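You operate a simulated robot arm through the tools that you are given. There is no shell and no other tool.

Carry out the task below with a simulated two-armed robot. There is one attempt and no reset: what you move stays moved.

## Task
Shut the big hood down: hood dial, three zones and hood switch off.
Fine: hood switch last; watch till the display reads under 60 C.

Only the result counts: the job must be done as asked and must still hold three seconds after the hand-in. Knocking over, shifting, dropping, spilling or breaking anything else fails it.

## Robot
Two 6-joint arms with two-finger parallel grippers on one trunk that stands fixed in place. Base frame: the origin is at the foot of the trunk, x ahead of it, y to its left, z up. Units: m, rad, N and s.
The left shoulder is at [0.06, 0.187, 1.247], the right one opposite. With the tool pointing down near the work surface each hand reaches from about 0.24 to 0.62 m from the base axis, measured 20 degrees to its own side. Payload 1.57 kg a hand.
Tool frame (each hand has its own): the origin (TCP) lies between the finger pads and is the grasp point; the fingertips stand 0.03 m ahead of it; z points along the fingers, y is the line along which they close. The gripper opens to 0.11 m. The fingers are 0.024 m wide and 0.012 m thick; the gripper's body (0.048 by 0.112 m) begins 0.078 m behind the TCP.
Orientation is that of the tool frame in the base frame, as a unit quaternion [w, x, y, z]. With the fingers straight down and closing along the base's y, the tool's x points along the base's -x, its y along +y and its z along -z.

## Interface
- The arms move only by the tool step_arm. It takes "left_increments", "right_increments" or both (then of equal length, played together; a hand with none holds still); each is a list of rows, each a list of 7 numbers: the turn, a rotation vector about the tool's x, y, z in rad, then the shift along the tool's x, y, z in m, then the gripper command, from -1 (shut) to 1 (fully open), values between in proportion. In form: [[ax, ay, az, dx, dy, dz, claw], ...]. A call has 1 to 20 rows; each row is the pose to reach, as a shift and turn from the pose commanded when the call began, along the tool's axes at that moment. A row lasts 0.2 s, in which the tool goes at most 0.05 m and 0.15 rad; a call with a longer step from one row to the next is refused whole, and so is a gripper value outside its range. Where a pose cannot be reached the arm comes as near as it can. A force on the tool above 60 N (or 10 N above the force at the start of the call, whichever is more), or a blocked arm, ends the call early, and 0.2 s more pass. The fingers move at their own pace (about 0.153 m/s each) and stop on an object; they squeeze with about 23 N. The grip force told is the motor's: it shows also when the fingers shut on nothing. Time passes only in rows, and 0.2 s behind the last, so rows that repeat a pose let the fingers close. It gives the time, the measured TCP pose, the force on the tool (base axes), the opening and the grip force at its end, in the units of the frame above (readings bear some noise), with the torque about the TCP (base axes, N m) and any sound that the robot's microphone picked up.
- Cameras (640 x 400 px; columns grow to the right, rows downward): "scene" is now at [0.014, -0.0084, 1.7853]; the picture's right is [-0.12, -0.99, 0.00], its down [-0.79, 0.10, -0.61] and it looks along [0.61, -0.08, -0.79] (base axes); focal length 366 px, centre (320, 200). "left" rides on the left gripper at [0.07, -0.016, -0.141] in its tool frame; the picture's right is [0.23, 0.97, 0.00], its down [-0.85, 0.20, -0.48] and it looks along [-0.47, 0.11, 0.88] (tool axes); focal length 222 px, centre (320, 200). "right" rides on the right gripper at [0.07, 0.016, -0.141] in its tool frame; the picture's right is [-0.23, 0.97, 0.00], its down [-0.86, -0.20, -0.48] and it looks along [-0.47, -0.11, 0.88] (tool axes); focal length 222 px, centre (320, 200). There is no depth. A picture from a camera that has moved, and an enlarged one, comes with that camera's place and axes in the base frame and with its lens.
- snapshot(camera): a new picture of that camera. The clock stands still meanwhile.
- raise_lower(by): slides the trunk up (or, below 0, down) by that many m; the arms and the scene camera ride with it, the base frame stays. It gives what a move gives, with no picture.
- head_to(pan, tilt): turns the head with the scene camera to pan (to the left, within 1.501 rad either way) and tilt (down, from -0.506 to 1.204), counted from straight ahead of the robot. It gives what a move gives.
- enlarge(camera, box): a new picture of the part [left, top, right, bottom] of that camera's present view, enlarged. The clock stands still meanwhile.
- job_done(): hands the job in; it is judged then, once.

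Places have to be worked out from the pictures, the camera data and where the tool is seen. Open the grippers and draw the arms clear of the work before you hand the job in, unless the task says otherwise.

The tools are called after "Request:" by a JSON object that holds its "api" and its "payload". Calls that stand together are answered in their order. step_arm: Moves the arms, as the interface text tells. Its arguments: {"type":"object","properties":{"left_increments":{"type":"array"},"right_increments":{"type":"array"}},"required":[]} The other tools are called the same way: raise_lower (by) moves the trunk up or down; head_to (pan, tilt) turns the head that bears the scene camera; snapshot (camera) takes a picture; enlarge (camera, box) takes an enlarged picture of a part of a camera's view; job_done () hands the job in.

At the start:

```text
t: 0.0
left_tcp_pos: [0.4055, 0.1975, 1.301]
left_orientation: [0.0, 0.0, 1.0, 0.0]
left_wrist_force: [0.8, -0.6, 0.5]
left_ft_torque: [-0.01, -0.01, 0.0]
left_width: 0.1097
left_finger_force: 0.0
right_tcp_pos: [0.4355, -0.2102, 1.2248]
right_orientation: [0.0, 0.001, 1.0, 0.001]
right_wrist_force: [0.3, -0.3, 0.0]
right_ft_torque: [0.01, -0.02, 0.02]
right_width: 0.11
right_finger_force: 0.0
trunk travel left (down, up): [-0.875, 0.115]
head pan, tilt (commanded): [-0.124, 0.913]
```

scene: 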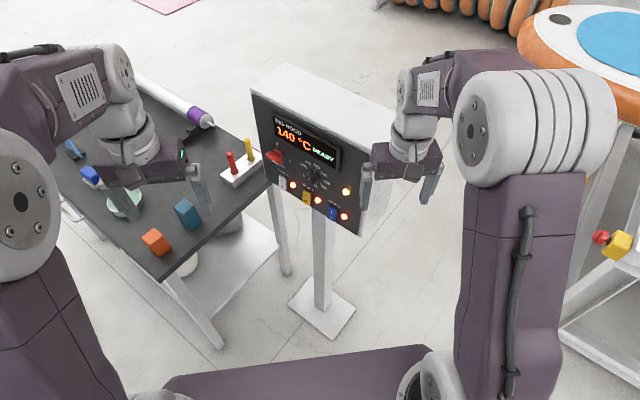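
right: 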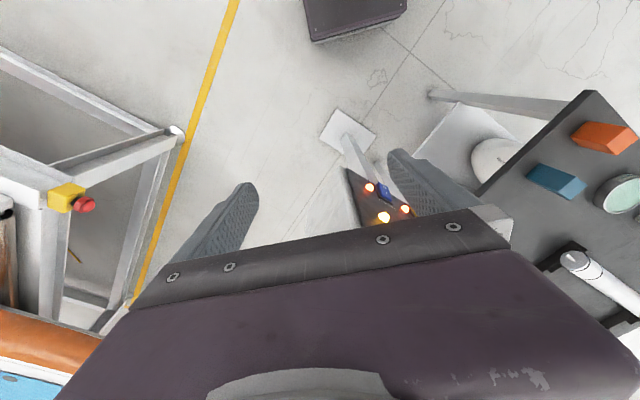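
left: 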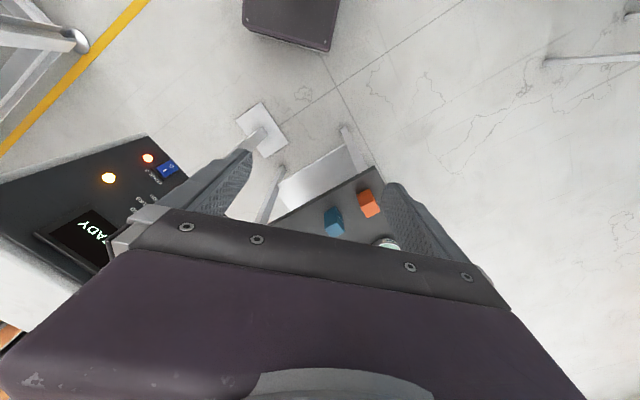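

I see a panel labelled "BIG HOOD" reading 140 °C, with switches and lamps. I'll enlarge the scene view on it to read the labels.

Request:
{"api": "enlarge", "payload": {"camera": "scene", "box": [240, 80, 400, 240]}}

Request:
{"api": "enlarge", "payload": {"camera": "scene", "box": [260, 140, 360, 230]}}

Request:
{"api": "enlarge", "payload": {"camera": "left", "box": [0, 120, 220, 290]}}

```text
2.50 times, centred on (320, 160) of scene
camera zoom: at [0.014, -0.0084, 1.7853], right [-0.12, -0.99, 0.0], down [-0.79, 0.1, -0.61], along [0.61, -0.08, -0.79], focal length 914 px, centre (320, 300)
```

zoom: 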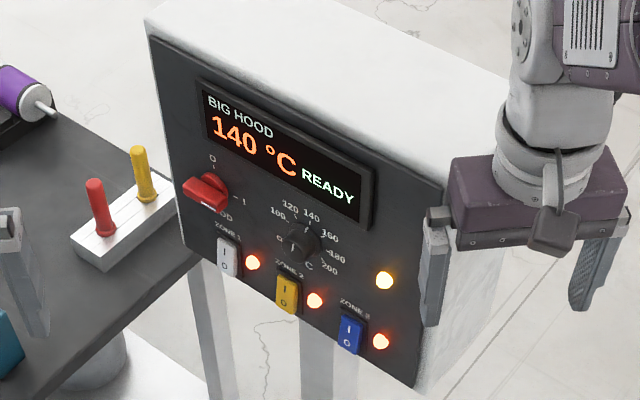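

```text
4.44 times, centred on (310, 185) of scene
camera zoom: at [0.014, -0.0084, 1.7853], right [-0.12, -0.99, 0.0], down [-0.79, 0.1, -0.61], along [0.61, -0.08, -0.79], focal length 1624 px, centre (364, 267)
```

zoom: 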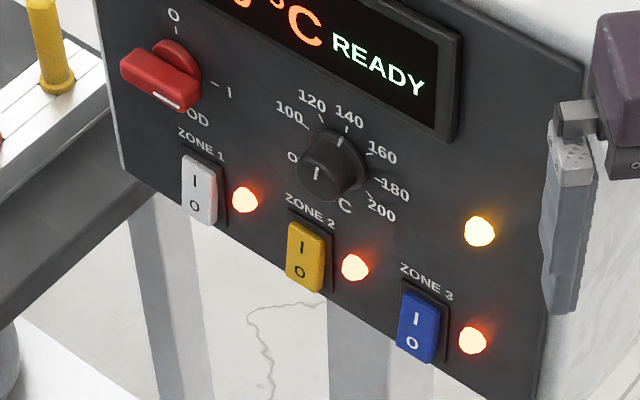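

```text
2.35 times, centred on (110, 205) of left
camera zoom: at [0.3364, 0.1791, 1.4426], right [-0.23, 0.97, 0.0], down [0.85, 0.2, 0.48], along [0.47, 0.11, -0.88], focal length 523 px, centre (814, 188)
```

zoom: 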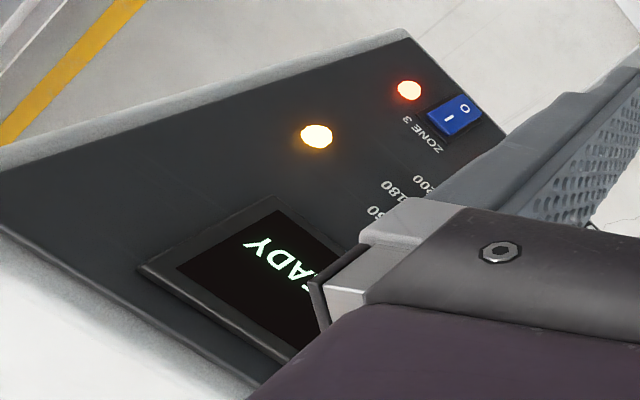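

The two views triangulate: the ZONE 3 switch sits near (0.59, -0.11, 0.97), and the panel is close to vertical, facing the robot's left. I'll pitch the left hand level and forward, so its camera sees the panel and I can get better geometry.

Request:
{"api": "step_arm", "payload": {"left_increments": [[0, -0.14, 0, -0.005, 0, 0.008, 1], [0, -0.28, 0, -0.01, 0, 0.016, 1], [0, -0.42, 0, -0.015, 0, 0.024, 1], [0, -0.56, 0, -0.02, 0, 0.032, 1], [0, -0.7, 0, -0.025, 0, 0.04, 1], [0, -0.84, 0, -0.03, 0, 0.048, 1], [0, -0.98, 0, -0.035, 0, 0.056, 1], [0, -1.12, 0, -0.04, 0, 0.064, 1], [0, -1.26, 0, -0.045, 0, 0.072, 1], [0, -1.4, 0, -0.05, 0, 0.08, 1], [0, -1.54, 0, -0.055, 0, 0.088, 1], [0, -1.5708, 0, -0.06, 0, 0.09, 1]]}}

```text
t: 2.6
left_tcp_pos: [0.5054, 0.1972, 1.41]
left_orientation: [0.677, 0.0, 0.736, 0.0]
left_wrist_force: [-0.4, 0.9, 0.2]
left_ft_torque: [0.01, 0.02, 0.01]
left_width: 0.1099
left_finger_force: 0.0
left hand out of reach, approached as far as the arm can: row 5, 6, 7, 8, 9, 10, 11, 12
right_tcp_pos: [0.4346, -0.2116, 1.2242]
right_orientation: [0.001, -0.001, 1.0, 0.0]
right_wrist_force: [-0.2, 0.3, 0.1]
right_ft_torque: [0.0, 0.01, 0.01]
right_width: 0.11
right_finger_force: 0.1
trunk travel left (down, up): [-0.875, 0.115]
head pan, tilt (commanded): [-0.124, 0.913]
```

The left hand is nearly level but stopped at (0.505, 0.197, 1.41), because the folded arm limits its reach. I'll look from all three cameras.

Request:
{"api": "snapshot", "payload": {"camera": "left"}}

Request:
{"api": "snapshot", "payload": {"camera": "scene"}}

Request:
{"api": "snapshot", "payload": {"camera": "right"}}

```text
taken
camera left: at [0.3592, 0.1797, 1.3523], right [-0.02, 0.97, -0.23], down [-0.41, 0.2, 0.89], along [0.91, 0.11, 0.39], focal length 222 px, centre (320, 200)
```

left: 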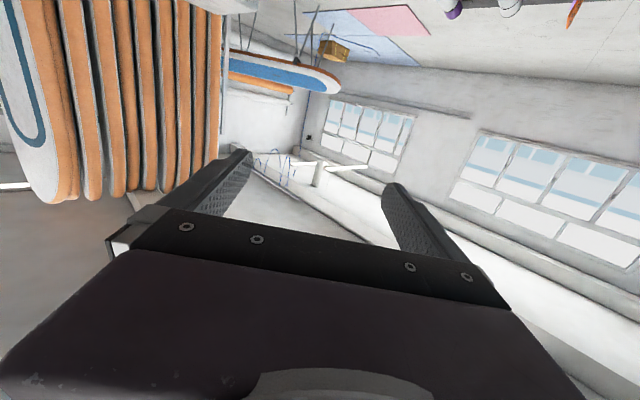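

```text
taken
camera scene: at [0.0131, -0.0084, 1.7853], right [-0.12, -0.99, 0.0], down [-0.79, 0.1, -0.61], along [0.61, -0.08, -0.79], focal length 366 px, centre (320, 200)
```

scene: 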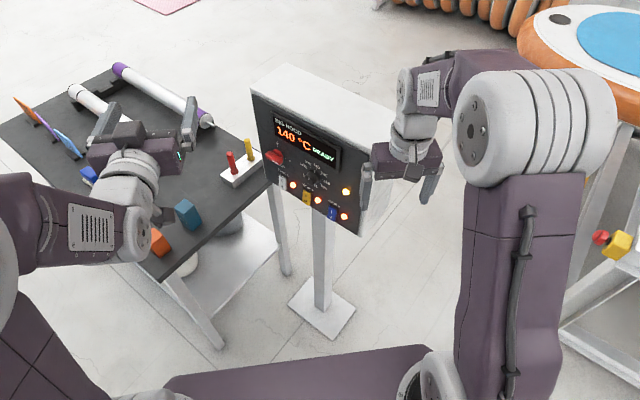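

```text
taken
camera right: at [0.3662, -0.1946, 1.3657], right [0.23, 0.97, 0.0], down [0.85, -0.2, 0.48], along [0.47, -0.11, -0.88], focal length 222 px, centre (320, 200)
```

right: 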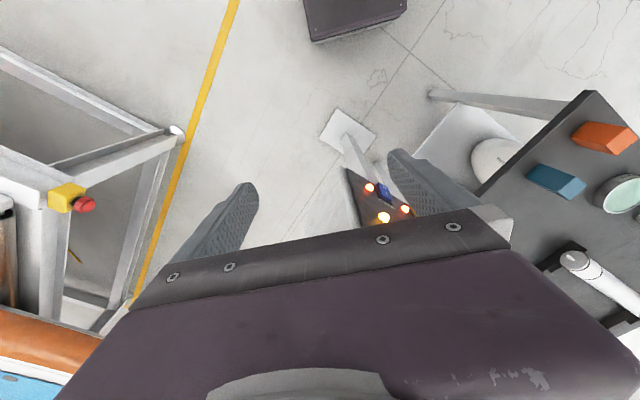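

The hand is level but points straight ahead and above the panel. I'll yaw the left hand about 0.75 rad toward the panel, and draw the right hand back and out before lowering the trunk.

Request:
{"api": "step_arm", "payload": {"left_increments": [[0.125, 0, 0, 0, 0, 0.005, 1], [0.25, 0, 0, 0, 0, 0.01, 1], [0.375, 0, 0, 0, 0, 0.015, 1], [0.5, 0, 0, 0, 0, 0.02, 1], [0.625, 0, 0, 0, 0, 0.025, 1], [0.75, 0, 0, 0, 0, 0.03, 1]], "right_increments": [[0, 0, 0, 0.017, -0.015, 0, 1], [0, 0, 0, 0.034, -0.03, 0, 1], [0, 0, 0, 0.051, -0.045, 0, 1], [0, 0, 0, 0.068, -0.06, 0, 1], [0, 0, 0, 0.085, -0.075, 0, 1], [0, 0, 0, 0.1, -0.09, 0, 1]]}}

```text
t: 4.0
left_tcp_pos: [0.577, 0.1037, 1.4557]
left_orientation: [0.619, 0.231, 0.712, -0.236]
left_wrist_force: [-0.3, 0.9, 0.1]
left_ft_torque: [-0.01, 0.0, -0.01]
left_width: 0.1102
left_finger_force: 0.1
left hand out of reach, approached as far as the arm can: row 2, 3, 4, 5, 6
right_tcp_pos: [0.3359, -0.3, 1.2254]
right_orientation: [0.001, 0.0, 1.0, 0.001]
right_wrist_force: [0.3, -0.1, 0.0]
right_ft_torque: [0.02, 0.04, 0.0]
right_width: 0.1098
right_finger_force: 0.0
trunk travel left (down, up): [-0.875, 0.115]
head pan, tilt (commanded): [-0.124, 0.913]
```

The left tool now points along about (0.77, -0.62, -0.12) from (0.577, 0.104, 1.456). The arm prefers the hand above its shoulder, so I'll lower the trunk to bring it to panel height.

Request:
{"api": "raise_lower", "payload": {"by": -0.2}}

Request:
{"api": "snapshot", "payload": {"camera": "left"}}

Request:
{"api": "snapshot", "payload": {"camera": "scene"}}

```text
t: 6.2
left_tcp_pos: [0.5772, 0.1045, 1.2571]
left_orientation: [0.62, 0.23, 0.712, -0.236]
left_wrist_force: [0.1, 0.7, 0.9]
left_ft_torque: [-0.02, 0.0, -0.01]
left_width: 0.1099
left_finger_force: 0.1
right_tcp_pos: [0.3354, -0.2984, 1.0248]
right_orientation: [0.0, -0.001, 1.0, 0.0]
right_wrist_force: [0.8, 0.0, -0.3]
right_ft_torque: [0.0, -0.03, -0.01]
right_width: 0.1096
right_finger_force: 0.1
trunk travel left (down, up): [-0.675, 0.315]
head pan, tilt (commanded): [-0.124, 0.913]
```

```text
taken
camera left: at [0.449, 0.1814, 1.2048], right [0.58, 0.77, -0.27], down [-0.14, 0.42, 0.89], along [0.8, -0.48, 0.35], focal length 222 px, centre (320, 200)
```

left: 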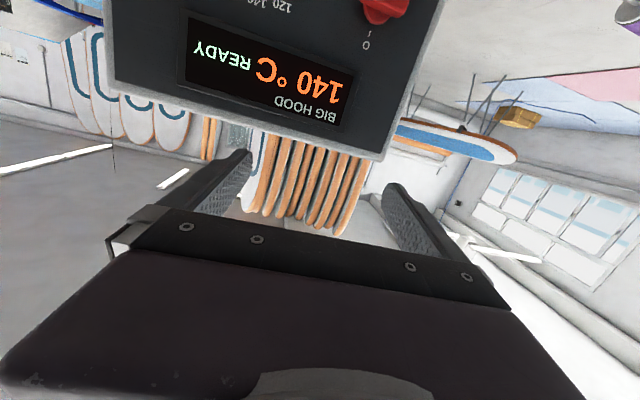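

```text
taken
camera scene: at [0.0138, -0.0084, 1.5853], right [-0.12, -0.99, 0.0], down [-0.79, 0.1, -0.61], along [0.61, -0.08, -0.79], focal length 366 px, centre (320, 200)
```

scene: 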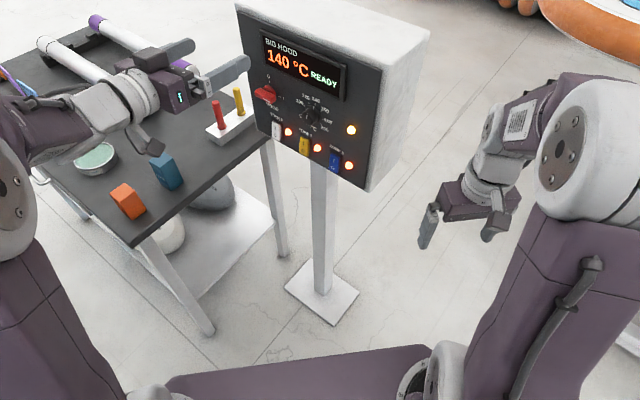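

The left camera now sees the panel upside down. I'll lower another 0.15 m so the dial and zone switches come into that view, then enlarge it.

Request:
{"api": "raise_lower", "payload": {"by": -0.15}}

Request:
{"api": "snapshot", "payload": {"camera": "left"}}

Request:
{"api": "snapshot", "payload": {"camera": "scene"}}

```text
t: 7.9
left_tcp_pos: [0.5771, 0.105, 1.1063]
left_orientation: [0.62, 0.23, 0.712, -0.236]
left_wrist_force: [0.2, 0.4, -0.5]
left_ft_torque: [-0.03, -0.04, 0.02]
left_width: 0.1102
left_finger_force: 0.1
right_tcp_pos: [0.3351, -0.2989, 0.8754]
right_orientation: [-0.001, 0.0, 1.0, 0.0]
right_wrist_force: [0.7, -0.3, -0.5]
right_ft_torque: [-0.01, -0.02, 0.01]
right_width: 0.1098
right_finger_force: 0.1
trunk travel left (down, up): [-0.525, 0.465]
head pan, tilt (commanded): [-0.124, 0.913]
```

```text
taken
camera left: at [0.449, 0.1814, 1.0548], right [0.58, 0.77, -0.27], down [-0.14, 0.42, 0.89], along [0.8, -0.48, 0.35], focal length 222 px, centre (320, 200)
```

left: 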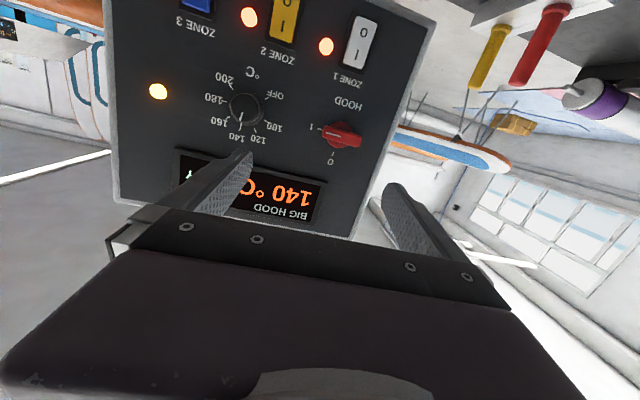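

```text
taken
camera scene: at [0.0138, -0.0084, 1.4353], right [-0.12, -0.99, 0.0], down [-0.79, 0.1, -0.61], along [0.61, -0.08, -0.79], focal length 366 px, centre (320, 200)
```

scene: 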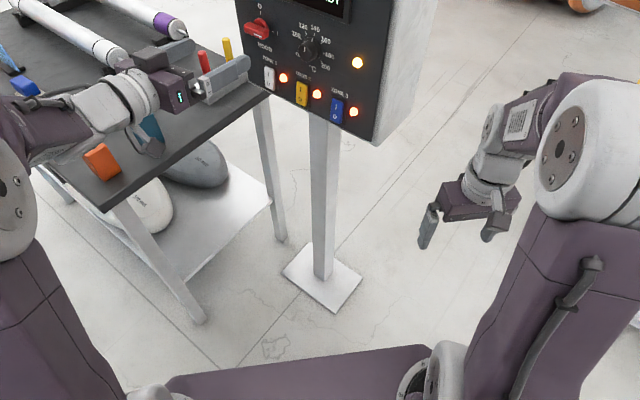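

The whole panel face is visible, and the dial has an OFF mark. I'll enlarge the dial, the hood switch and the zone switches.

Request:
{"api": "enlarge", "payload": {"camera": "left", "box": [100, 0, 440, 212]}}

Request:
{"api": "enlarge", "payload": {"camera": "left", "box": [190, 60, 300, 150]}}

Request:
{"api": "enlarge", "payload": {"camera": "left", "box": [290, 80, 390, 180]}}

Request:
{"api": "enlarge", "payload": {"camera": "scene", "box": [230, 0, 390, 140]}}

```text
1.88 times, centred on (270, 106) of left
camera zoom: at [0.449, 0.1814, 1.0548], right [0.58, 0.77, -0.27], down [-0.14, 0.42, 0.89], along [0.8, -0.48, 0.35], focal length 418 px, centre (414, 377)
```

zoom: 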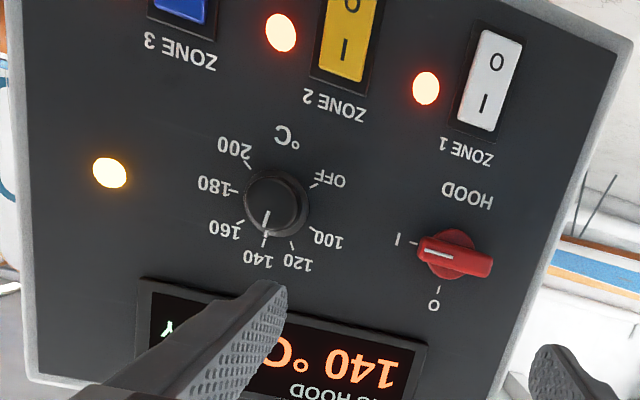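

```text
4.44 times, centred on (245, 105) of left
camera zoom: at [0.449, 0.1814, 1.0548], right [0.58, 0.77, -0.27], down [-0.14, 0.42, 0.89], along [0.8, -0.48, 0.35], focal length 987 px, centre (653, 622)
```

zoom: 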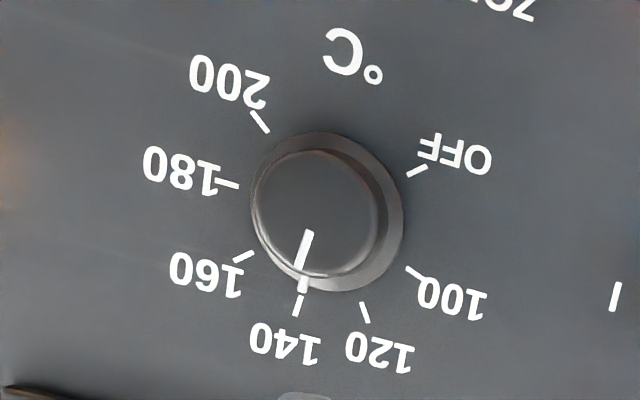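

```text
4.00 times, centred on (340, 130) of left
camera zoom: at [0.449, 0.1814, 1.0548], right [0.58, 0.77, -0.27], down [-0.14, 0.42, 0.89], along [0.8, -0.48, 0.35], focal length 888 px, centre (240, 480)
```

zoom: 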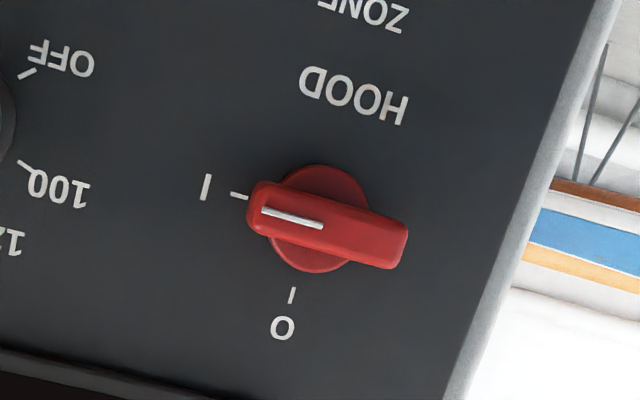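

```text
2.86 times, centred on (310, 70) of scene
camera zoom: at [0.0138, -0.0084, 1.4353], right [-0.12, -0.99, 0.0], down [-0.79, 0.1, -0.61], along [0.61, -0.08, -0.79], focal length 1044 px, centre (349, 571)
```

zoom: 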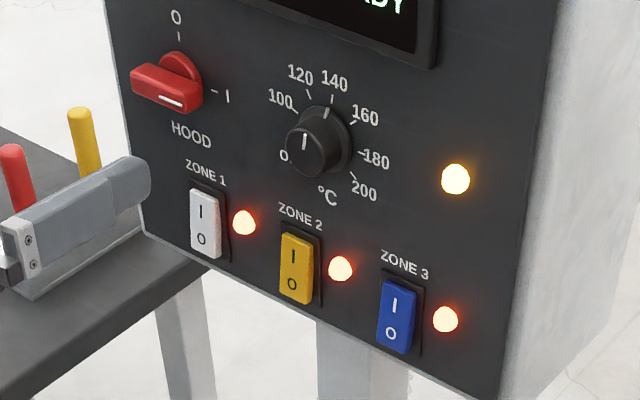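

Working from the lamps in both views, the panel is level and vertical. Its inward direction is about (0.714, -0.700, 0), the dial centre about (0.628, -0.062, 1.076), and the hood knob about (0.715, 0.029, 1.075). The three rockers are centred at z ≈ 0.968. The dial has to go 140° counter-clockwise to OFF, so I'll square the left hand to the panel in front of it.

Request:
{"api": "step_arm", "payload": {"left_increments": [[0.026, -0.03, 0.015, 0.007, -0.022, 0.0, 0.1], [0.052, -0.06, 0.03, 0.014, -0.044, 0.014, 0.1], [0.078, -0.09, 0.045, 0.021, -0.066, 0.035, 0.1], [0.103, -0.118, 0.058, 0.0287, -0.0876, 0.0562, 0.1], [0.103, -0.118, 0.058, 0.0287, -0.0876, 0.0562, 0.1]]}}

Request:
{"api": "snapshot", "payload": {"camera": "left"}}

Request:
{"api": "snapshot", "payload": {"camera": "scene"}}

```text
t: 9.1
left_tcp_pos: [0.5717, -0.0142, 1.0965]
left_orientation: [0.651, 0.268, 0.66, -0.263]
left_wrist_force: [-1.2, -0.1, 0.4]
left_ft_torque: [-0.01, 0.03, -0.01]
left_width: 0.0604
left_finger_force: 0.1
left hand out of reach, approached as far as the arm can: row 1, 2, 3, 4, 5
right_tcp_pos: [0.3351, -0.2984, 0.8739]
right_orientation: [0.0, 0.0, 1.0, 0.0]
right_wrist_force: [-0.5, 0.5, 0.2]
right_ft_torque: [-0.03, 0.01, -0.01]
right_width: 0.11
right_finger_force: 0.1
trunk travel left (down, up): [-0.525, 0.465]
head pan, tilt (commanded): [-0.124, 0.913]
```

```text
taken
camera left: at [0.459, 0.0714, 1.0293], right [0.68, 0.7, -0.23], down [-0.2, 0.47, 0.86], along [0.71, -0.54, 0.45], focal length 222 px, centre (320, 200)
```

left: 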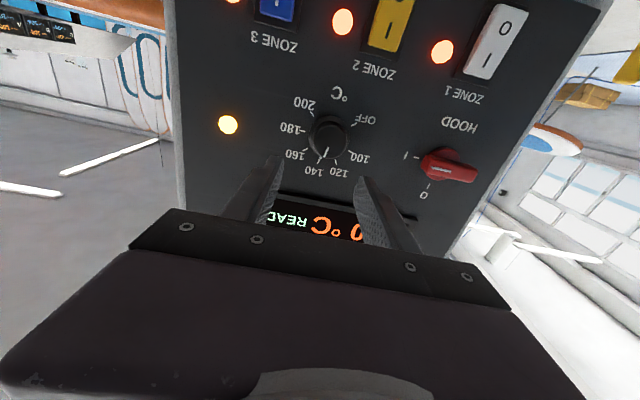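

```text
taken
camera scene: at [0.0136, -0.0078, 1.4353], right [-0.12, -0.99, 0.0], down [-0.79, 0.1, -0.61], along [0.61, -0.08, -0.79], focal length 366 px, centre (320, 200)
```

scene: 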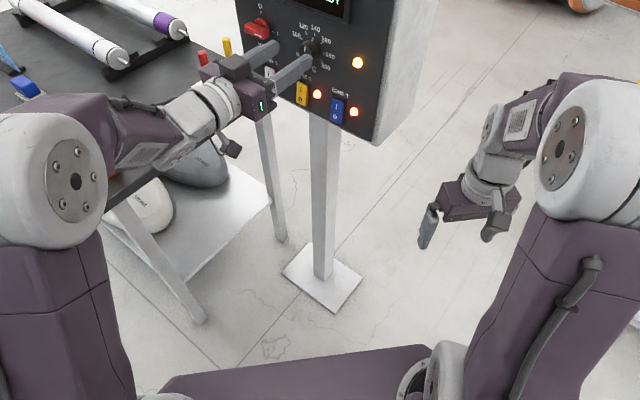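

The hand is square to the panel at (0.572, -0.014, 1.097) but still folded against its reach limit. Lowering the trunk 0.1 m and raising the hand relative to it should give the arm room.

Request:
{"api": "raise_lower", "payload": {"by": -0.1}}

```text
t: 10.4
left_tcp_pos: [0.5719, -0.0141, 0.9964]
left_orientation: [0.651, 0.268, 0.66, -0.264]
left_wrist_force: [-0.1, -0.7, -0.4]
left_ft_torque: [-0.02, 0.04, -0.03]
left_width: 0.0606
left_finger_force: 0.0
right_tcp_pos: [0.3354, -0.2993, 0.7743]
right_orientation: [0.0, -0.001, 1.0, -0.001]
right_wrist_force: [0.0, 0.6, 0.0]
right_ft_torque: [0.02, -0.06, -0.03]
right_width: 0.11
right_finger_force: 0.1
trunk travel left (down, up): [-0.425, 0.565]
head pan, tilt (commanded): [-0.124, 0.913]
```

Now I'll raise the hand about 0.08 m along the tool's -x axis to dial height, which also shows whether poses are now reached exactly.

Request:
{"api": "step_arm", "payload": {"left_increments": [[0, 0, 0, -0.027, 0.002, 0, 0.1], [0, 0, 0, -0.053, 0.004, 0, 0.1], [0, 0, 0, -0.079, 0.0055, 0, 0.1], [0, 0, 0, -0.079, 0.0055, 0, 0.1]]}}

```text
t: 11.4
left_tcp_pos: [0.5781, -0.0111, 1.0774]
left_orientation: [0.65, 0.268, 0.661, -0.263]
left_wrist_force: [0.1, -0.9, 0.5]
left_ft_torque: [0.02, 0.01, 0.0]
left_width: 0.0608
left_finger_force: 0.0
right_tcp_pos: [0.3357, -0.3, 0.7749]
right_orientation: [0.0, 0.0, 1.0, 0.0]
right_wrist_force: [0.3, -0.4, 0.9]
right_ft_torque: [0.01, -0.02, -0.01]
right_width: 0.11
right_finger_force: 0.1
trunk travel left (down, up): [-0.425, 0.565]
head pan, tilt (commanded): [-0.124, 0.913]
```

Poses are reached exactly now, and the TCP is at (0.578, -0.011, 1.077), on the dial axis. I'll roll the wrist +1.22 rad in free space to wind up for the 140° counter-clockwise turn and see whether the wrist allows it.

Request:
{"api": "step_arm", "payload": {"left_increments": [[0, 0, 0.14, 0, 0, 0, 0.1], [0, 0, 0.28, 0, 0, 0, 0.1], [0, 0, 0.42, 0, 0, 0, 0.1], [0, 0, 0.56, 0, 0, 0, 0.1], [0, 0, 0.7, 0, 0, 0, 0.1], [0, 0, 0.84, 0, 0, 0, 0.1], [0, 0, 0.98, 0, 0, 0, 0.1], [0, 0, 1.12, 0, 0, 0, 0.1], [0, 0, 1.22, 0, 0, 0, 0.1], [0, 0, 1.22, 0, 0, 0, 0.1]]}}

Request:
{"api": "snapshot", "payload": {"camera": "left"}}

Request:
{"api": "snapshot", "payload": {"camera": "scene"}}

```text
t: 13.7
left_tcp_pos: [0.5778, -0.0112, 1.0761]
left_orientation: [0.684, 0.597, 0.388, 0.158]
left_wrist_force: [0.3, 0.6, -0.8]
left_ft_torque: [0.01, -0.03, 0.0]
left_width: 0.0605
left_finger_force: 0.0
right_tcp_pos: [0.3349, -0.3007, 0.7744]
right_orientation: [0.001, 0.0, 1.0, 0.0]
right_wrist_force: [0.4, 0.0, 0.2]
right_ft_torque: [-0.01, 0.04, 0.01]
right_width: 0.1099
right_finger_force: 0.0
trunk travel left (down, up): [-0.425, 0.565]
head pan, tilt (commanded): [-0.124, 0.913]
```

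```text
taken
camera left: at [0.5172, 0.1289, 1.0386], right [0.39, 0.38, 0.84], down [-0.85, -0.2, 0.49], along [0.35, -0.9, 0.25], focal length 222 px, centre (320, 200)
```

left: 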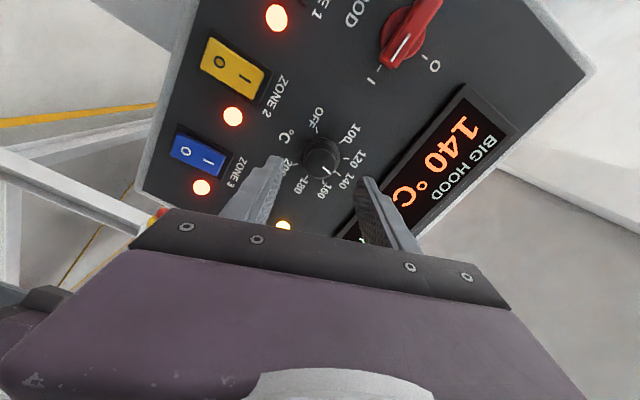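

```text
taken
camera scene: at [0.0139, -0.0084, 1.3353], right [-0.12, -0.99, 0.0], down [-0.79, 0.1, -0.61], along [0.61, -0.08, -0.79], focal length 366 px, centre (320, 200)
```

scene: 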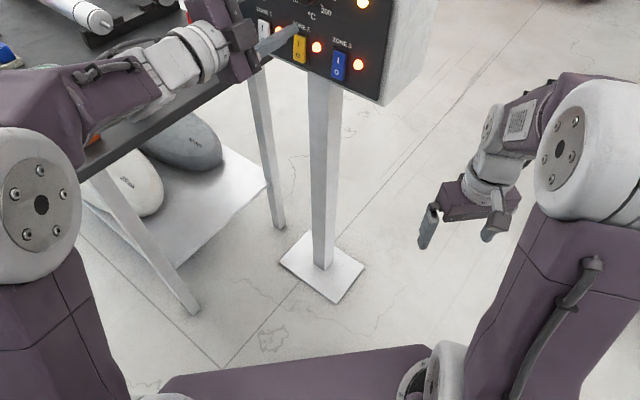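

The wrist accepts the roll. I'll tilt the head up so the scene camera sees the panel, and advance the open fingers about 0.045 m around the dial.

Request:
{"api": "head_to", "payload": {"pan": -0.1, "tilt": 0.55}}

Request:
{"api": "step_arm", "payload": {"left_increments": [[0, 0, 0, 0, 0, 0.015, 0.1], [0, 0, 0, 0, 0, 0.03, 0.1], [0, 0, 0, 0, 0, 0.04, 0.1], [0, 0, 0, 0, 0, 0.045, 0.1]]}}

Request:
{"api": "enlarge", "payload": {"camera": "left", "box": [200, 80, 440, 230]}}

Request:
{"api": "snapshot", "payload": {"camera": "scene"}}

```text
t: 14.5
left_tcp_pos: [0.5788, -0.012, 1.0757]
left_orientation: [0.684, 0.598, 0.388, 0.157]
left_wrist_force: [1.0, 0.9, -0.2]
left_ft_torque: [-0.01, -0.02, -0.01]
left_width: 0.0604
left_finger_force: 0.1
right_tcp_pos: [0.3368, -0.2995, 0.774]
right_orientation: [0.0, 0.0, 1.0, 0.0]
right_wrist_force: [-1.1, 0.0, 1.1]
right_ft_torque: [-0.04, 0.0, 0.01]
right_width: 0.1103
right_finger_force: 0.0
trunk travel left (down, up): [-0.425, 0.565]
head pan, tilt (commanded): [-0.099, 0.55]
```

```text
t: 15.5
left_tcp_pos: [0.6074, -0.0443, 1.0751]
left_orientation: [0.684, 0.597, 0.388, 0.157]
left_wrist_force: [0.2, -0.6, -0.1]
left_ft_torque: [0.01, -0.01, 0.04]
left_width: 0.0604
left_finger_force: 0.1
right_tcp_pos: [0.3364, -0.3003, 0.7744]
right_orientation: [0.001, -0.001, 1.0, 0.001]
right_wrist_force: [-0.4, -0.3, 0.8]
right_ft_torque: [0.01, -0.01, 0.03]
right_width: 0.11
right_finger_force: 0.2
trunk travel left (down, up): [-0.425, 0.565]
head pan, tilt (commanded): [-0.099, 0.55]
```

```text
2.67 times, centred on (320, 155) of left
camera zoom: at [0.5486, 0.0966, 1.0382], right [0.39, 0.38, 0.84], down [-0.85, -0.2, 0.49], along [0.35, -0.9, 0.25], focal length 592 px, centre (320, 320)
```

zoom: 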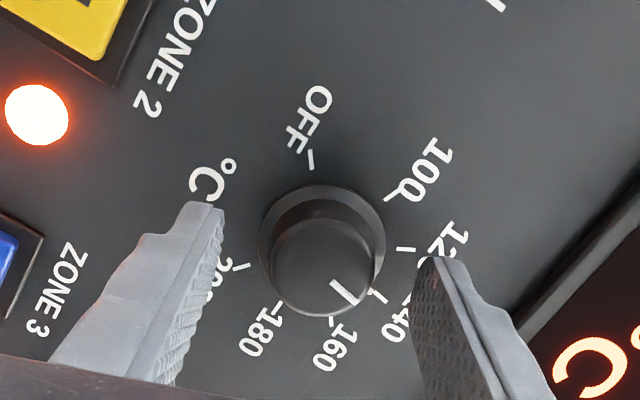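

```text
taken
camera scene: at [0.0292, -0.0081, 1.3655], right [-0.1, -1.0, 0.0], down [-0.52, 0.05, -0.85], along [0.85, -0.08, -0.52], focal length 366 px, centre (320, 200)
```

scene: 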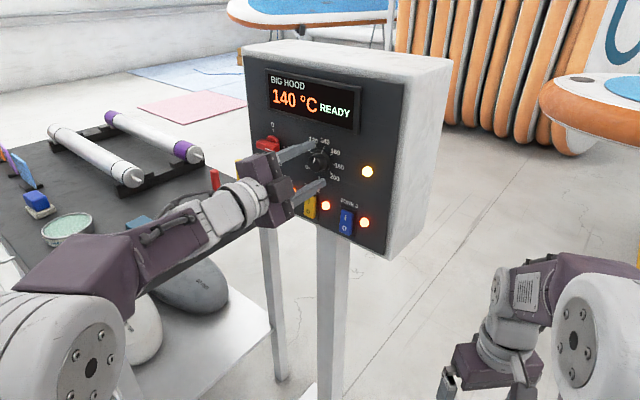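

The fingertips straddle the dial at about skirt depth, centred on it, with no contact force. I'll close on the dial here.

Request:
{"api": "step_arm", "payload": {"left_increments": [[0, 0, 0, 0, 0, 0, -0.3], [0, 0, 0, 0, 0, 0, -0.6], [0, 0, 0, 0, 0, 0, -1], [0, 0, 0, 0, 0, 0, -1]]}}

Request:
{"api": "enlarge", "payload": {"camera": "left", "box": [200, 80, 440, 230]}}

```text
t: 16.5
left_tcp_pos: [0.6088, -0.0434, 1.075]
left_orientation: [0.685, 0.598, 0.387, 0.156]
left_wrist_force: [2.4, -0.5, 2.3]
left_ft_torque: [-0.06, -0.09, 0.11]
left_width: 0.0321
left_finger_force: 40.6
right_tcp_pos: [0.3355, -0.3006, 0.775]
right_orientation: [0.0, 0.0, 1.0, 0.0]
right_wrist_force: [0.4, 0.2, 0.6]
right_ft_torque: [0.03, 0.02, 0.02]
right_width: 0.1099
right_finger_force: 0.1
trunk travel left (down, up): [-0.425, 0.565]
head pan, tilt (commanded): [-0.099, 0.55]
```

```text
2.67 times, centred on (320, 155) of left
camera zoom: at [0.5486, 0.0968, 1.0385], right [0.39, 0.38, 0.84], down [-0.85, -0.2, 0.49], along [0.35, -0.9, 0.25], focal length 592 px, centre (320, 320)
```

zoom: 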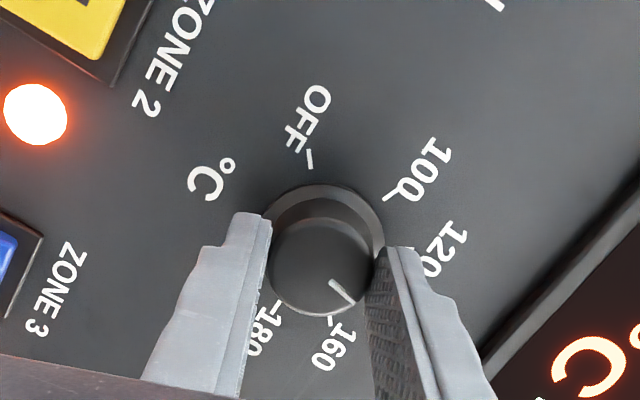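

Dial gripped at 32 mm with a small side force. I'll turn it counter-clockwise by half the way first, -1.22 rad, and check that it follows.

Request:
{"api": "step_arm", "payload": {"left_increments": [[0, 0, -0.1, 0, 0, 0, -1], [0, 0, -0.2, 0, 0, 0, -1], [0, 0, -0.3, 0, 0, 0, -1], [0, 0, -0.4, 0, 0, 0, -1], [0, 0, -0.5, 0, 0, 0, -1], [0, 0, -0.6, 0, 0, 0, -1], [0, 0, -0.7, 0, 0, 0, -1], [0, 0, -0.8, 0, 0, 0, -1], [0, 0, -0.9, 0, 0, 0, -1], [0, 0, -1.0, 0, 0, 0, -1], [0, 0, -1.1, 0, 0, 0, -1], [0, 0, -1.22, 0, 0, 0, -1]]}}

Request:
{"api": "enlarge", "payload": {"camera": "left", "box": [200, 60, 440, 210]}}

Request:
{"api": "snapshot", "payload": {"camera": "scene"}}

```text
t: 19.1
left_tcp_pos: [0.6091, -0.0436, 1.0754]
left_orientation: [0.651, 0.267, 0.659, -0.264]
left_wrist_force: [-5.0, 0.3, 3.1]
left_ft_torque: [0.51, 0.56, -0.05]
left_width: 0.0319
left_finger_force: 40.6
right_tcp_pos: [0.3349, -0.2997, 0.7744]
right_orientation: [0.001, 0.001, 1.0, 0.0]
right_wrist_force: [0.4, 0.9, -0.1]
right_ft_torque: [-0.03, 0.01, -0.03]
right_width: 0.1101
right_finger_force: 0.0
trunk travel left (down, up): [-0.425, 0.565]
head pan, tilt (commanded): [-0.099, 0.55]
```

```text
2.67 times, centred on (320, 135) of left
camera zoom: at [0.4952, 0.0428, 1.0081], right [0.68, 0.7, -0.23], down [-0.2, 0.47, 0.86], along [0.71, -0.54, 0.45], focal length 592 px, centre (320, 373)
```

zoom: 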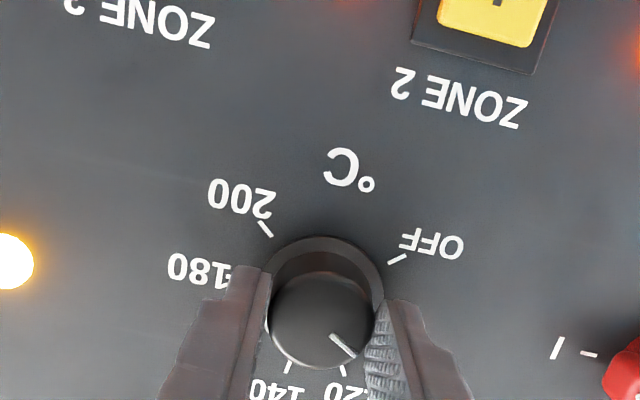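

```text
taken
camera scene: at [0.0274, -0.0079, 1.3655], right [-0.1, -1.0, 0.0], down [-0.52, 0.05, -0.85], along [0.85, -0.08, -0.52], focal length 366 px, centre (320, 200)
```

scene: 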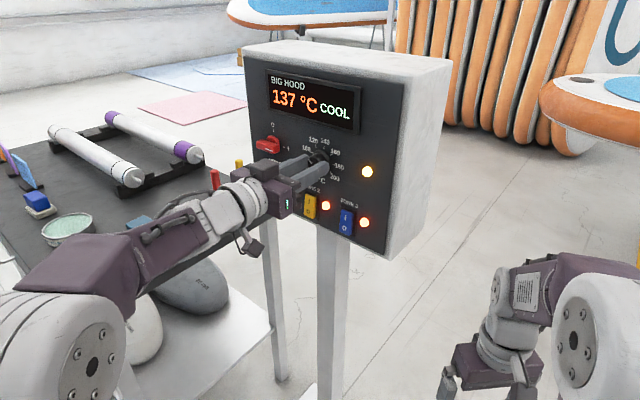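

The dial follows the grip and the display now reads 137 °C COOL. I'll turn another -1.22 rad toward OFF.

Request:
{"api": "step_arm", "payload": {"left_increments": [[0, 0, -0.1, 0, 0, 0, -1], [0, 0, -0.2, 0, 0, 0, -1], [0, 0, -0.3, 0, 0, 0, -1], [0, 0, -0.4, 0, 0, 0, -1], [0, 0, -0.5, 0, 0, 0, -1], [0, 0, -0.6, 0, 0, 0, -1], [0, 0, -0.7, 0, 0, 0, -1], [0, 0, -0.8, 0, 0, 0, -1], [0, 0, -0.9, 0, 0, 0, -1], [0, 0, -1.0, 0, 0, 0, -1], [0, 0, -1.1, 0, 0, 0, -1], [0, 0, -1.22, 0, 0, 0, -1]]}}

Request:
{"api": "enlarge", "payload": {"camera": "left", "box": [200, 60, 440, 210]}}

Request:
{"api": "snapshot", "payload": {"camera": "scene"}}

```text
t: 21.7
left_tcp_pos: [0.6087, -0.0431, 1.0762]
left_orientation: [0.381, -0.159, 0.694, -0.589]
left_wrist_force: [-4.4, 2.2, -0.2]
left_ft_torque: [0.28, 0.13, -0.82]
left_width: 0.0321
left_finger_force: 40.6
right_tcp_pos: [0.3352, -0.3008, 0.7761]
right_orientation: [0.0, 0.0, 1.0, 0.001]
right_wrist_force: [0.3, -0.6, 0.0]
right_ft_torque: [0.0, 0.0, 0.03]
right_width: 0.1102
right_finger_force: 0.0
trunk travel left (down, up): [-0.425, 0.565]
head pan, tilt (commanded): [-0.099, 0.55]
```

```text
2.67 times, centred on (320, 135) of left
camera zoom: at [0.4577, 0.0032, 1.0691], right [0.07, 0.1, -0.99], down [0.27, 0.96, 0.11], along [0.96, -0.27, 0.04], focal length 592 px, centre (320, 373)
```

zoom: 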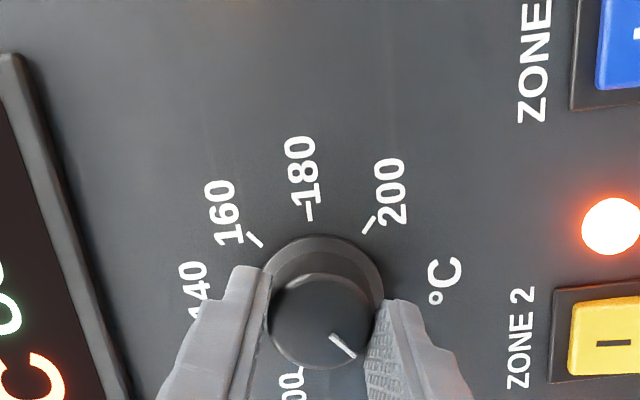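

```text
taken
camera scene: at [0.028, -0.0076, 1.3655], right [-0.1, -1.0, 0.0], down [-0.52, 0.05, -0.85], along [0.85, -0.08, -0.52], focal length 366 px, centre (320, 200)
```

scene: 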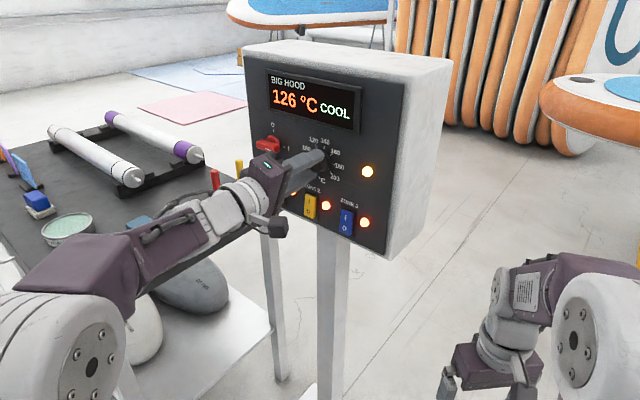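

The pointer has kept its place in the grip through the full turn and the display shows 126 °C, cooling. I'll open, back off 0.06 m and check the pointer against OFF.

Request:
{"api": "step_arm", "payload": {"left_increments": [[0, 0, 0, 0, 0, 0, 0.1], [0, 0, 0, 0, 0, 0, 0.1], [0, 0, 0, 0, 0, -0.02, 0.1], [0, 0, 0, 0, 0, -0.04, 0.1], [0, 0, 0, 0, 0, -0.06, 0.1]]}}

Request:
{"api": "snapshot", "payload": {"camera": "left"}}

Request:
{"api": "enlarge", "payload": {"camera": "left", "box": [240, 80, 400, 200]}}

Request:
{"api": "enlarge", "payload": {"camera": "scene", "box": [240, 60, 400, 240]}}

```text
t: 22.9
left_tcp_pos: [0.5646, 0.0009, 1.0773]
left_orientation: [0.382, -0.159, 0.694, -0.589]
left_wrist_force: [0.5, -0.3, -0.2]
left_ft_torque: [0.02, -0.02, -0.01]
left_width: 0.0606
left_finger_force: 0.0
right_tcp_pos: [0.3356, -0.2993, 0.7749]
right_orientation: [-0.001, 0.0, 1.0, 0.0]
right_wrist_force: [-1.0, -0.1, 0.8]
right_ft_torque: [0.02, -0.02, 0.0]
right_width: 0.11
right_finger_force: 0.0
trunk travel left (down, up): [-0.425, 0.565]
head pan, tilt (commanded): [-0.099, 0.55]
```

```text
taken
camera left: at [0.4141, 0.0464, 1.0705], right [0.07, 0.1, -0.99], down [0.26, 0.96, 0.11], along [0.96, -0.27, 0.05], focal length 222 px, centre (320, 200)
```

left: 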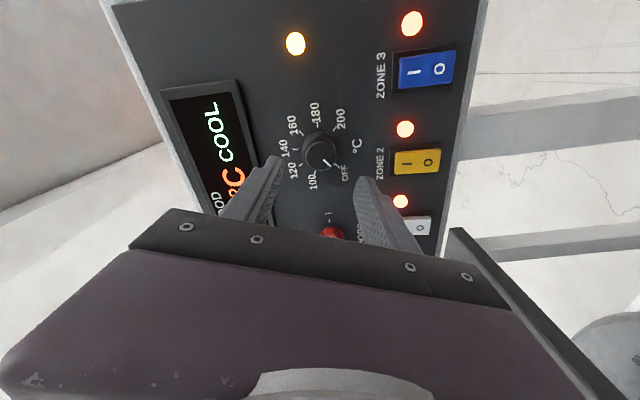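

```text
3.33 times, centred on (320, 140) of left
camera zoom: at [0.4141, 0.0464, 1.0705], right [0.07, 0.1, -0.99], down [0.26, 0.96, 0.11], along [0.96, -0.27, 0.05], focal length 740 px, centre (320, 400)
```

zoom: 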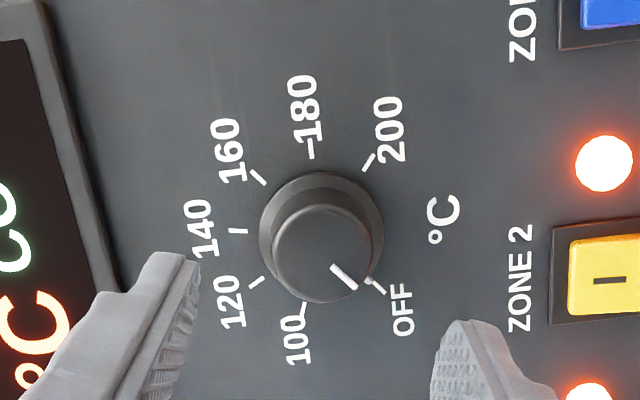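

```text
2.22 times, centred on (320, 150) of scene
camera zoom: at [0.0285, -0.0077, 1.3655], right [-0.1, -1.0, 0.0], down [-0.52, 0.05, -0.85], along [0.85, -0.08, -0.52], focal length 812 px, centre (320, 311)
```

zoom: 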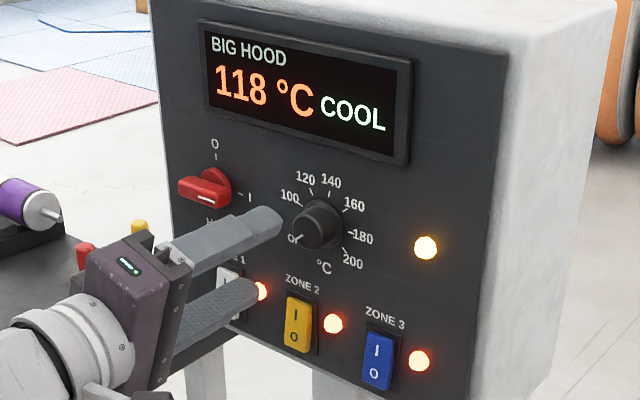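

The dial sits exactly on OFF, and the display reads 118 °C and falling. Now the zones: I'll roll the wrist back to neutral, closing the gripper into a pressing tip, while staying clear of the panel.

Request:
{"api": "step_arm", "payload": {"left_increments": [[0, 0, 0.14, 0, 0, -0.005, -1], [0, 0, 0.28, 0, 0, -0.01, -1], [0, 0, 0.42, 0, 0, -0.01, -1], [0, 0, 0.56, 0, 0, -0.01, -1], [0, 0, 0.7, 0, 0, -0.01, -1], [0, 0, 0.84, 0, 0, -0.01, -1], [0, 0, 0.98, 0, 0, -0.01, -1], [0, 0, 1.12, 0, 0, -0.01, -1], [0, 0, 1.22, 0, 0, -0.01, -1], [0, 0, 1.22, 0, 0, -0.01, -1]]}}

```text
t: 25.1
left_tcp_pos: [0.5587, 0.0063, 1.0773]
left_orientation: [0.65, 0.269, 0.66, -0.263]
left_wrist_force: [-0.4, -0.4, -0.2]
left_ft_torque: [0.03, -0.03, -0.01]
left_width: 0.0
left_finger_force: 21.6
right_tcp_pos: [0.3354, -0.3001, 0.7753]
right_orientation: [0.001, 0.0, 1.0, 0.0]
right_wrist_force: [-0.6, 0.5, 1.0]
right_ft_torque: [0.01, 0.01, -0.01]
right_width: 0.1102
right_finger_force: 0.0
trunk travel left (down, up): [-0.425, 0.565]
head pan, tilt (commanded): [-0.099, 0.55]
```

Back to neutral at (0.559, 0.006, 1.077) with the fingers shut. I'll move down to the O half of ZONE 2, around z 0.951, stopping short of the rocker.

Request:
{"api": "step_arm", "payload": {"left_increments": [[0, 0, 0, 0.032, 0.006, 0.011, -1], [0, 0, 0, 0.064, 0.012, 0.022, -1], [0, 0, 0, 0.096, 0.018, 0.033, -1], [0, 0, 0, 0.126, 0.0248, 0.0455, -1], [0, 0, 0, 0.126, 0.0248, 0.0455, -1]]}}

Request:
{"api": "snapshot", "payload": {"camera": "left"}}

Request:
{"api": "snapshot", "payload": {"camera": "scene"}}

```text
t: 26.3
left_tcp_pos: [0.6171, -0.0159, 0.9627]
left_orientation: [0.648, 0.268, 0.663, -0.261]
left_wrist_force: [0.1, 0.0, -0.2]
left_ft_torque: [-0.01, 0.0, 0.0]
left_width: 0.0
left_finger_force: 20.9
left hand out of reach, approached as far as the arm can: row 3, 4, 5
right_tcp_pos: [0.3351, -0.2991, 0.7762]
right_orientation: [0.0, 0.0, 1.0, 0.0]
right_wrist_force: [-0.9, 0.1, 0.0]
right_ft_torque: [0.02, -0.03, 0.01]
right_width: 0.1098
right_finger_force: 0.0
trunk travel left (down, up): [-0.425, 0.565]
head pan, tilt (commanded): [-0.099, 0.55]
```

```text
taken
camera left: at [0.5035, 0.0707, 0.8959], right [0.67, 0.71, -0.23], down [-0.19, 0.46, 0.87], along [0.72, -0.54, 0.44], focal length 222 px, centre (320, 200)
```

left: 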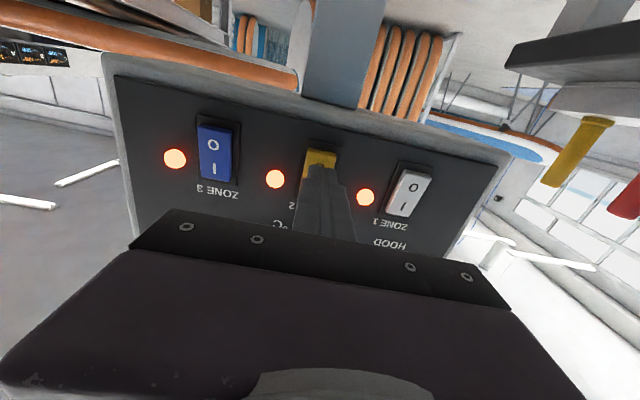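

```text
taken
camera scene: at [0.0284, -0.008, 1.3656], right [-0.1, -1.0, 0.0], down [-0.52, 0.05, -0.85], along [0.85, -0.08, -0.52], focal length 366 px, centre (320, 200)
```

scene: 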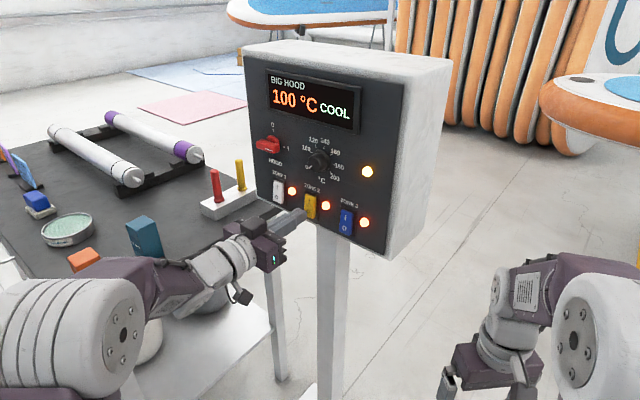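

The tip is in front of ZONE 2, but 12 mm high at z 0.963 and at the reach edge. I'll look at the left elbow against the table before lowering the trunk a little.

Request:
{"api": "head_to", "payload": {"pan": 0.45, "tilt": 0.9}}

Request:
{"api": "snapshot", "payload": {"camera": "scene"}}

```text
t: 27.3
left_tcp_pos: [0.6182, -0.0148, 0.9616]
left_orientation: [0.648, 0.267, 0.664, -0.26]
left_wrist_force: [-0.7, -1.0, 0.7]
left_ft_torque: [0.01, -0.04, -0.01]
left_width: 0.0
left_finger_force: 21.3
right_tcp_pos: [0.3363, -0.2998, 0.7748]
right_orientation: [0.001, 0.0, 1.0, 0.0]
right_wrist_force: [0.3, 0.6, -0.1]
right_ft_torque: [0.01, -0.01, 0.03]
right_width: 0.11
right_finger_force: 0.1
trunk travel left (down, up): [-0.425, 0.565]
head pan, tilt (commanded): [0.45, 0.901]
```

```text
taken
camera scene: at [0.0078, 0.0337, 1.3363], right [0.43, -0.9, 0.0], down [-0.71, -0.34, -0.62], along [0.56, 0.27, -0.78], focal length 366 px, centre (320, 200)
```

scene: 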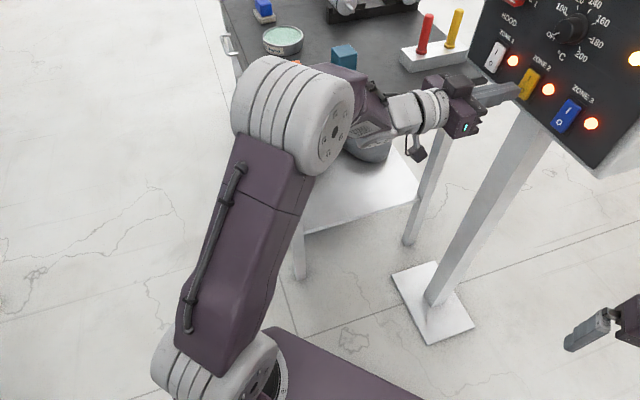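

The elbow sits at about (0.37, 0.26, 1.0), clear of the table edge and above table height, so there's room. I'll lower the trunk 0.03 m and aim the head back at the panel.

Request:
{"api": "raise_lower", "payload": {"by": -0.03}}

Request:
{"api": "head_to", "payload": {"pan": -0.1, "tilt": 0.5}}

```text
t: 28.0
left_tcp_pos: [0.6167, -0.016, 0.9332]
left_orientation: [0.648, 0.267, 0.664, -0.26]
left_wrist_force: [0.4, 0.4, 0.3]
left_ft_torque: [-0.01, -0.01, -0.03]
left_width: 0.0001
left_finger_force: 21.5
right_tcp_pos: [0.3362, -0.3003, 0.7452]
right_orientation: [0.0, 0.0, 1.0, 0.0]
right_wrist_force: [-0.3, 0.7, 0.3]
right_ft_torque: [0.01, 0.0, 0.01]
right_width: 0.1098
right_finger_force: 0.1
trunk travel left (down, up): [-0.395, 0.595]
head pan, tilt (commanded): [0.45, 0.901]
```

```text
t: 29.0
left_tcp_pos: [0.6175, -0.0156, 0.9323]
left_orientation: [0.648, 0.267, 0.663, -0.261]
left_wrist_force: [0.4, 0.7, 0.0]
left_ft_torque: [0.0, -0.01, 0.01]
left_width: 0.0
left_finger_force: 21.2
right_tcp_pos: [0.3357, -0.3015, 0.7446]
right_orientation: [0.0, 0.0, 1.0, 0.001]
right_wrist_force: [0.3, -0.3, -0.1]
right_ft_torque: [0.02, 0.02, 0.0]
right_width: 0.1101
right_finger_force: 0.0
trunk travel left (down, up): [-0.395, 0.595]
head pan, tilt (commanded): [-0.099, 0.499]
```

The TCP is at z 0.932. I'll raise it 18 mm to the O half of ZONE 2, then press in gently in small steps, watching the force.

Request:
{"api": "step_arm", "payload": {"left_increments": [[0, -0.012, 0, -0.01, 0, 0, -1], [0, -0.024, 0, -0.018, 0, 0, -1], [0, -0.024, 0, -0.018, 0, 0.0, -1]]}}

Request:
{"api": "step_arm", "payload": {"left_increments": [[0, 0, 0, 0, 0, 0.004, -1], [0, 0, 0, 0, 0, 0.008, -1], [0, 0, 0, 0, 0, 0.011, -1]]}}

Request:
{"api": "snapshot", "payload": {"camera": "left"}}

Request:
{"api": "enlarge", "payload": {"camera": "scene", "box": [240, 60, 400, 240]}}

```text
t: 29.8
left_tcp_pos: [0.6193, -0.0169, 0.9506]
left_orientation: [0.656, 0.265, 0.656, -0.265]
left_wrist_force: [0.9, -0.2, -0.1]
left_ft_torque: [0.01, 0.0, 0.01]
left_width: 0.0
left_finger_force: 21.1
right_tcp_pos: [0.3359, -0.3003, 0.7447]
right_orientation: [0.0, 0.0, 1.0, 0.0]
right_wrist_force: [0.0, 0.3, -0.1]
right_ft_torque: [-0.02, 0.02, 0.05]
right_width: 0.11
right_finger_force: 0.0
trunk travel left (down, up): [-0.395, 0.595]
head pan, tilt (commanded): [-0.099, 0.499]
```

```text
t: 30.6
left_tcp_pos: [0.6257, -0.0235, 0.9498]
left_orientation: [0.655, 0.265, 0.656, -0.264]
left_wrist_force: [-0.8, 1.0, -0.4]
left_ft_torque: [0.0, 0.01, 0.02]
left_width: 0.0
left_finger_force: 21.7
right_tcp_pos: [0.3362, -0.2994, 0.7453]
right_orientation: [0.0, 0.0, 1.0, 0.0]
right_wrist_force: [0.8, -0.7, 0.1]
right_ft_torque: [0.01, 0.0, 0.01]
right_width: 0.1099
right_finger_force: 0.1
trunk travel left (down, up): [-0.395, 0.595]
head pan, tilt (commanded): [-0.099, 0.499]
```

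```text
taken
camera left: at [0.5138, 0.0615, 0.8801], right [0.68, 0.7, -0.23], down [-0.21, 0.47, 0.86], along [0.71, -0.53, 0.47], focal length 222 px, centre (320, 200)
```

left: 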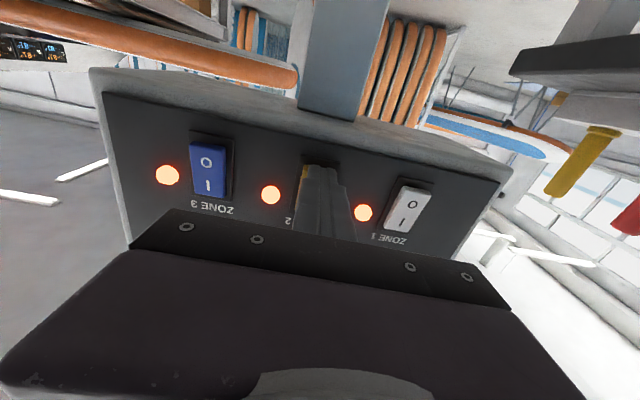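

```text
2.22 times, centred on (320, 150) of scene
camera zoom: at [0.0303, -0.0082, 1.3401], right [-0.1, -1.0, 0.0], down [-0.48, 0.05, -0.88], along [0.87, -0.09, -0.48], focal length 812 px, centre (320, 311)
```

zoom: 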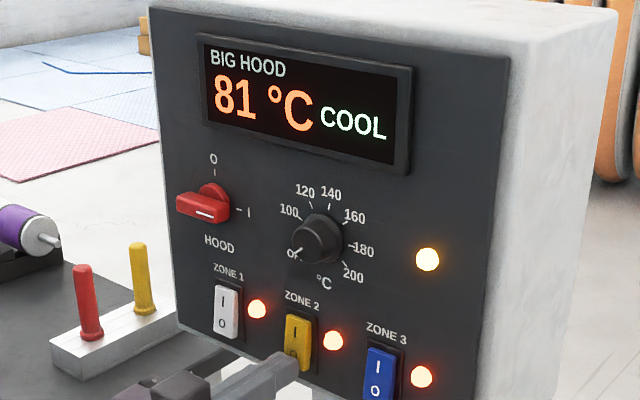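

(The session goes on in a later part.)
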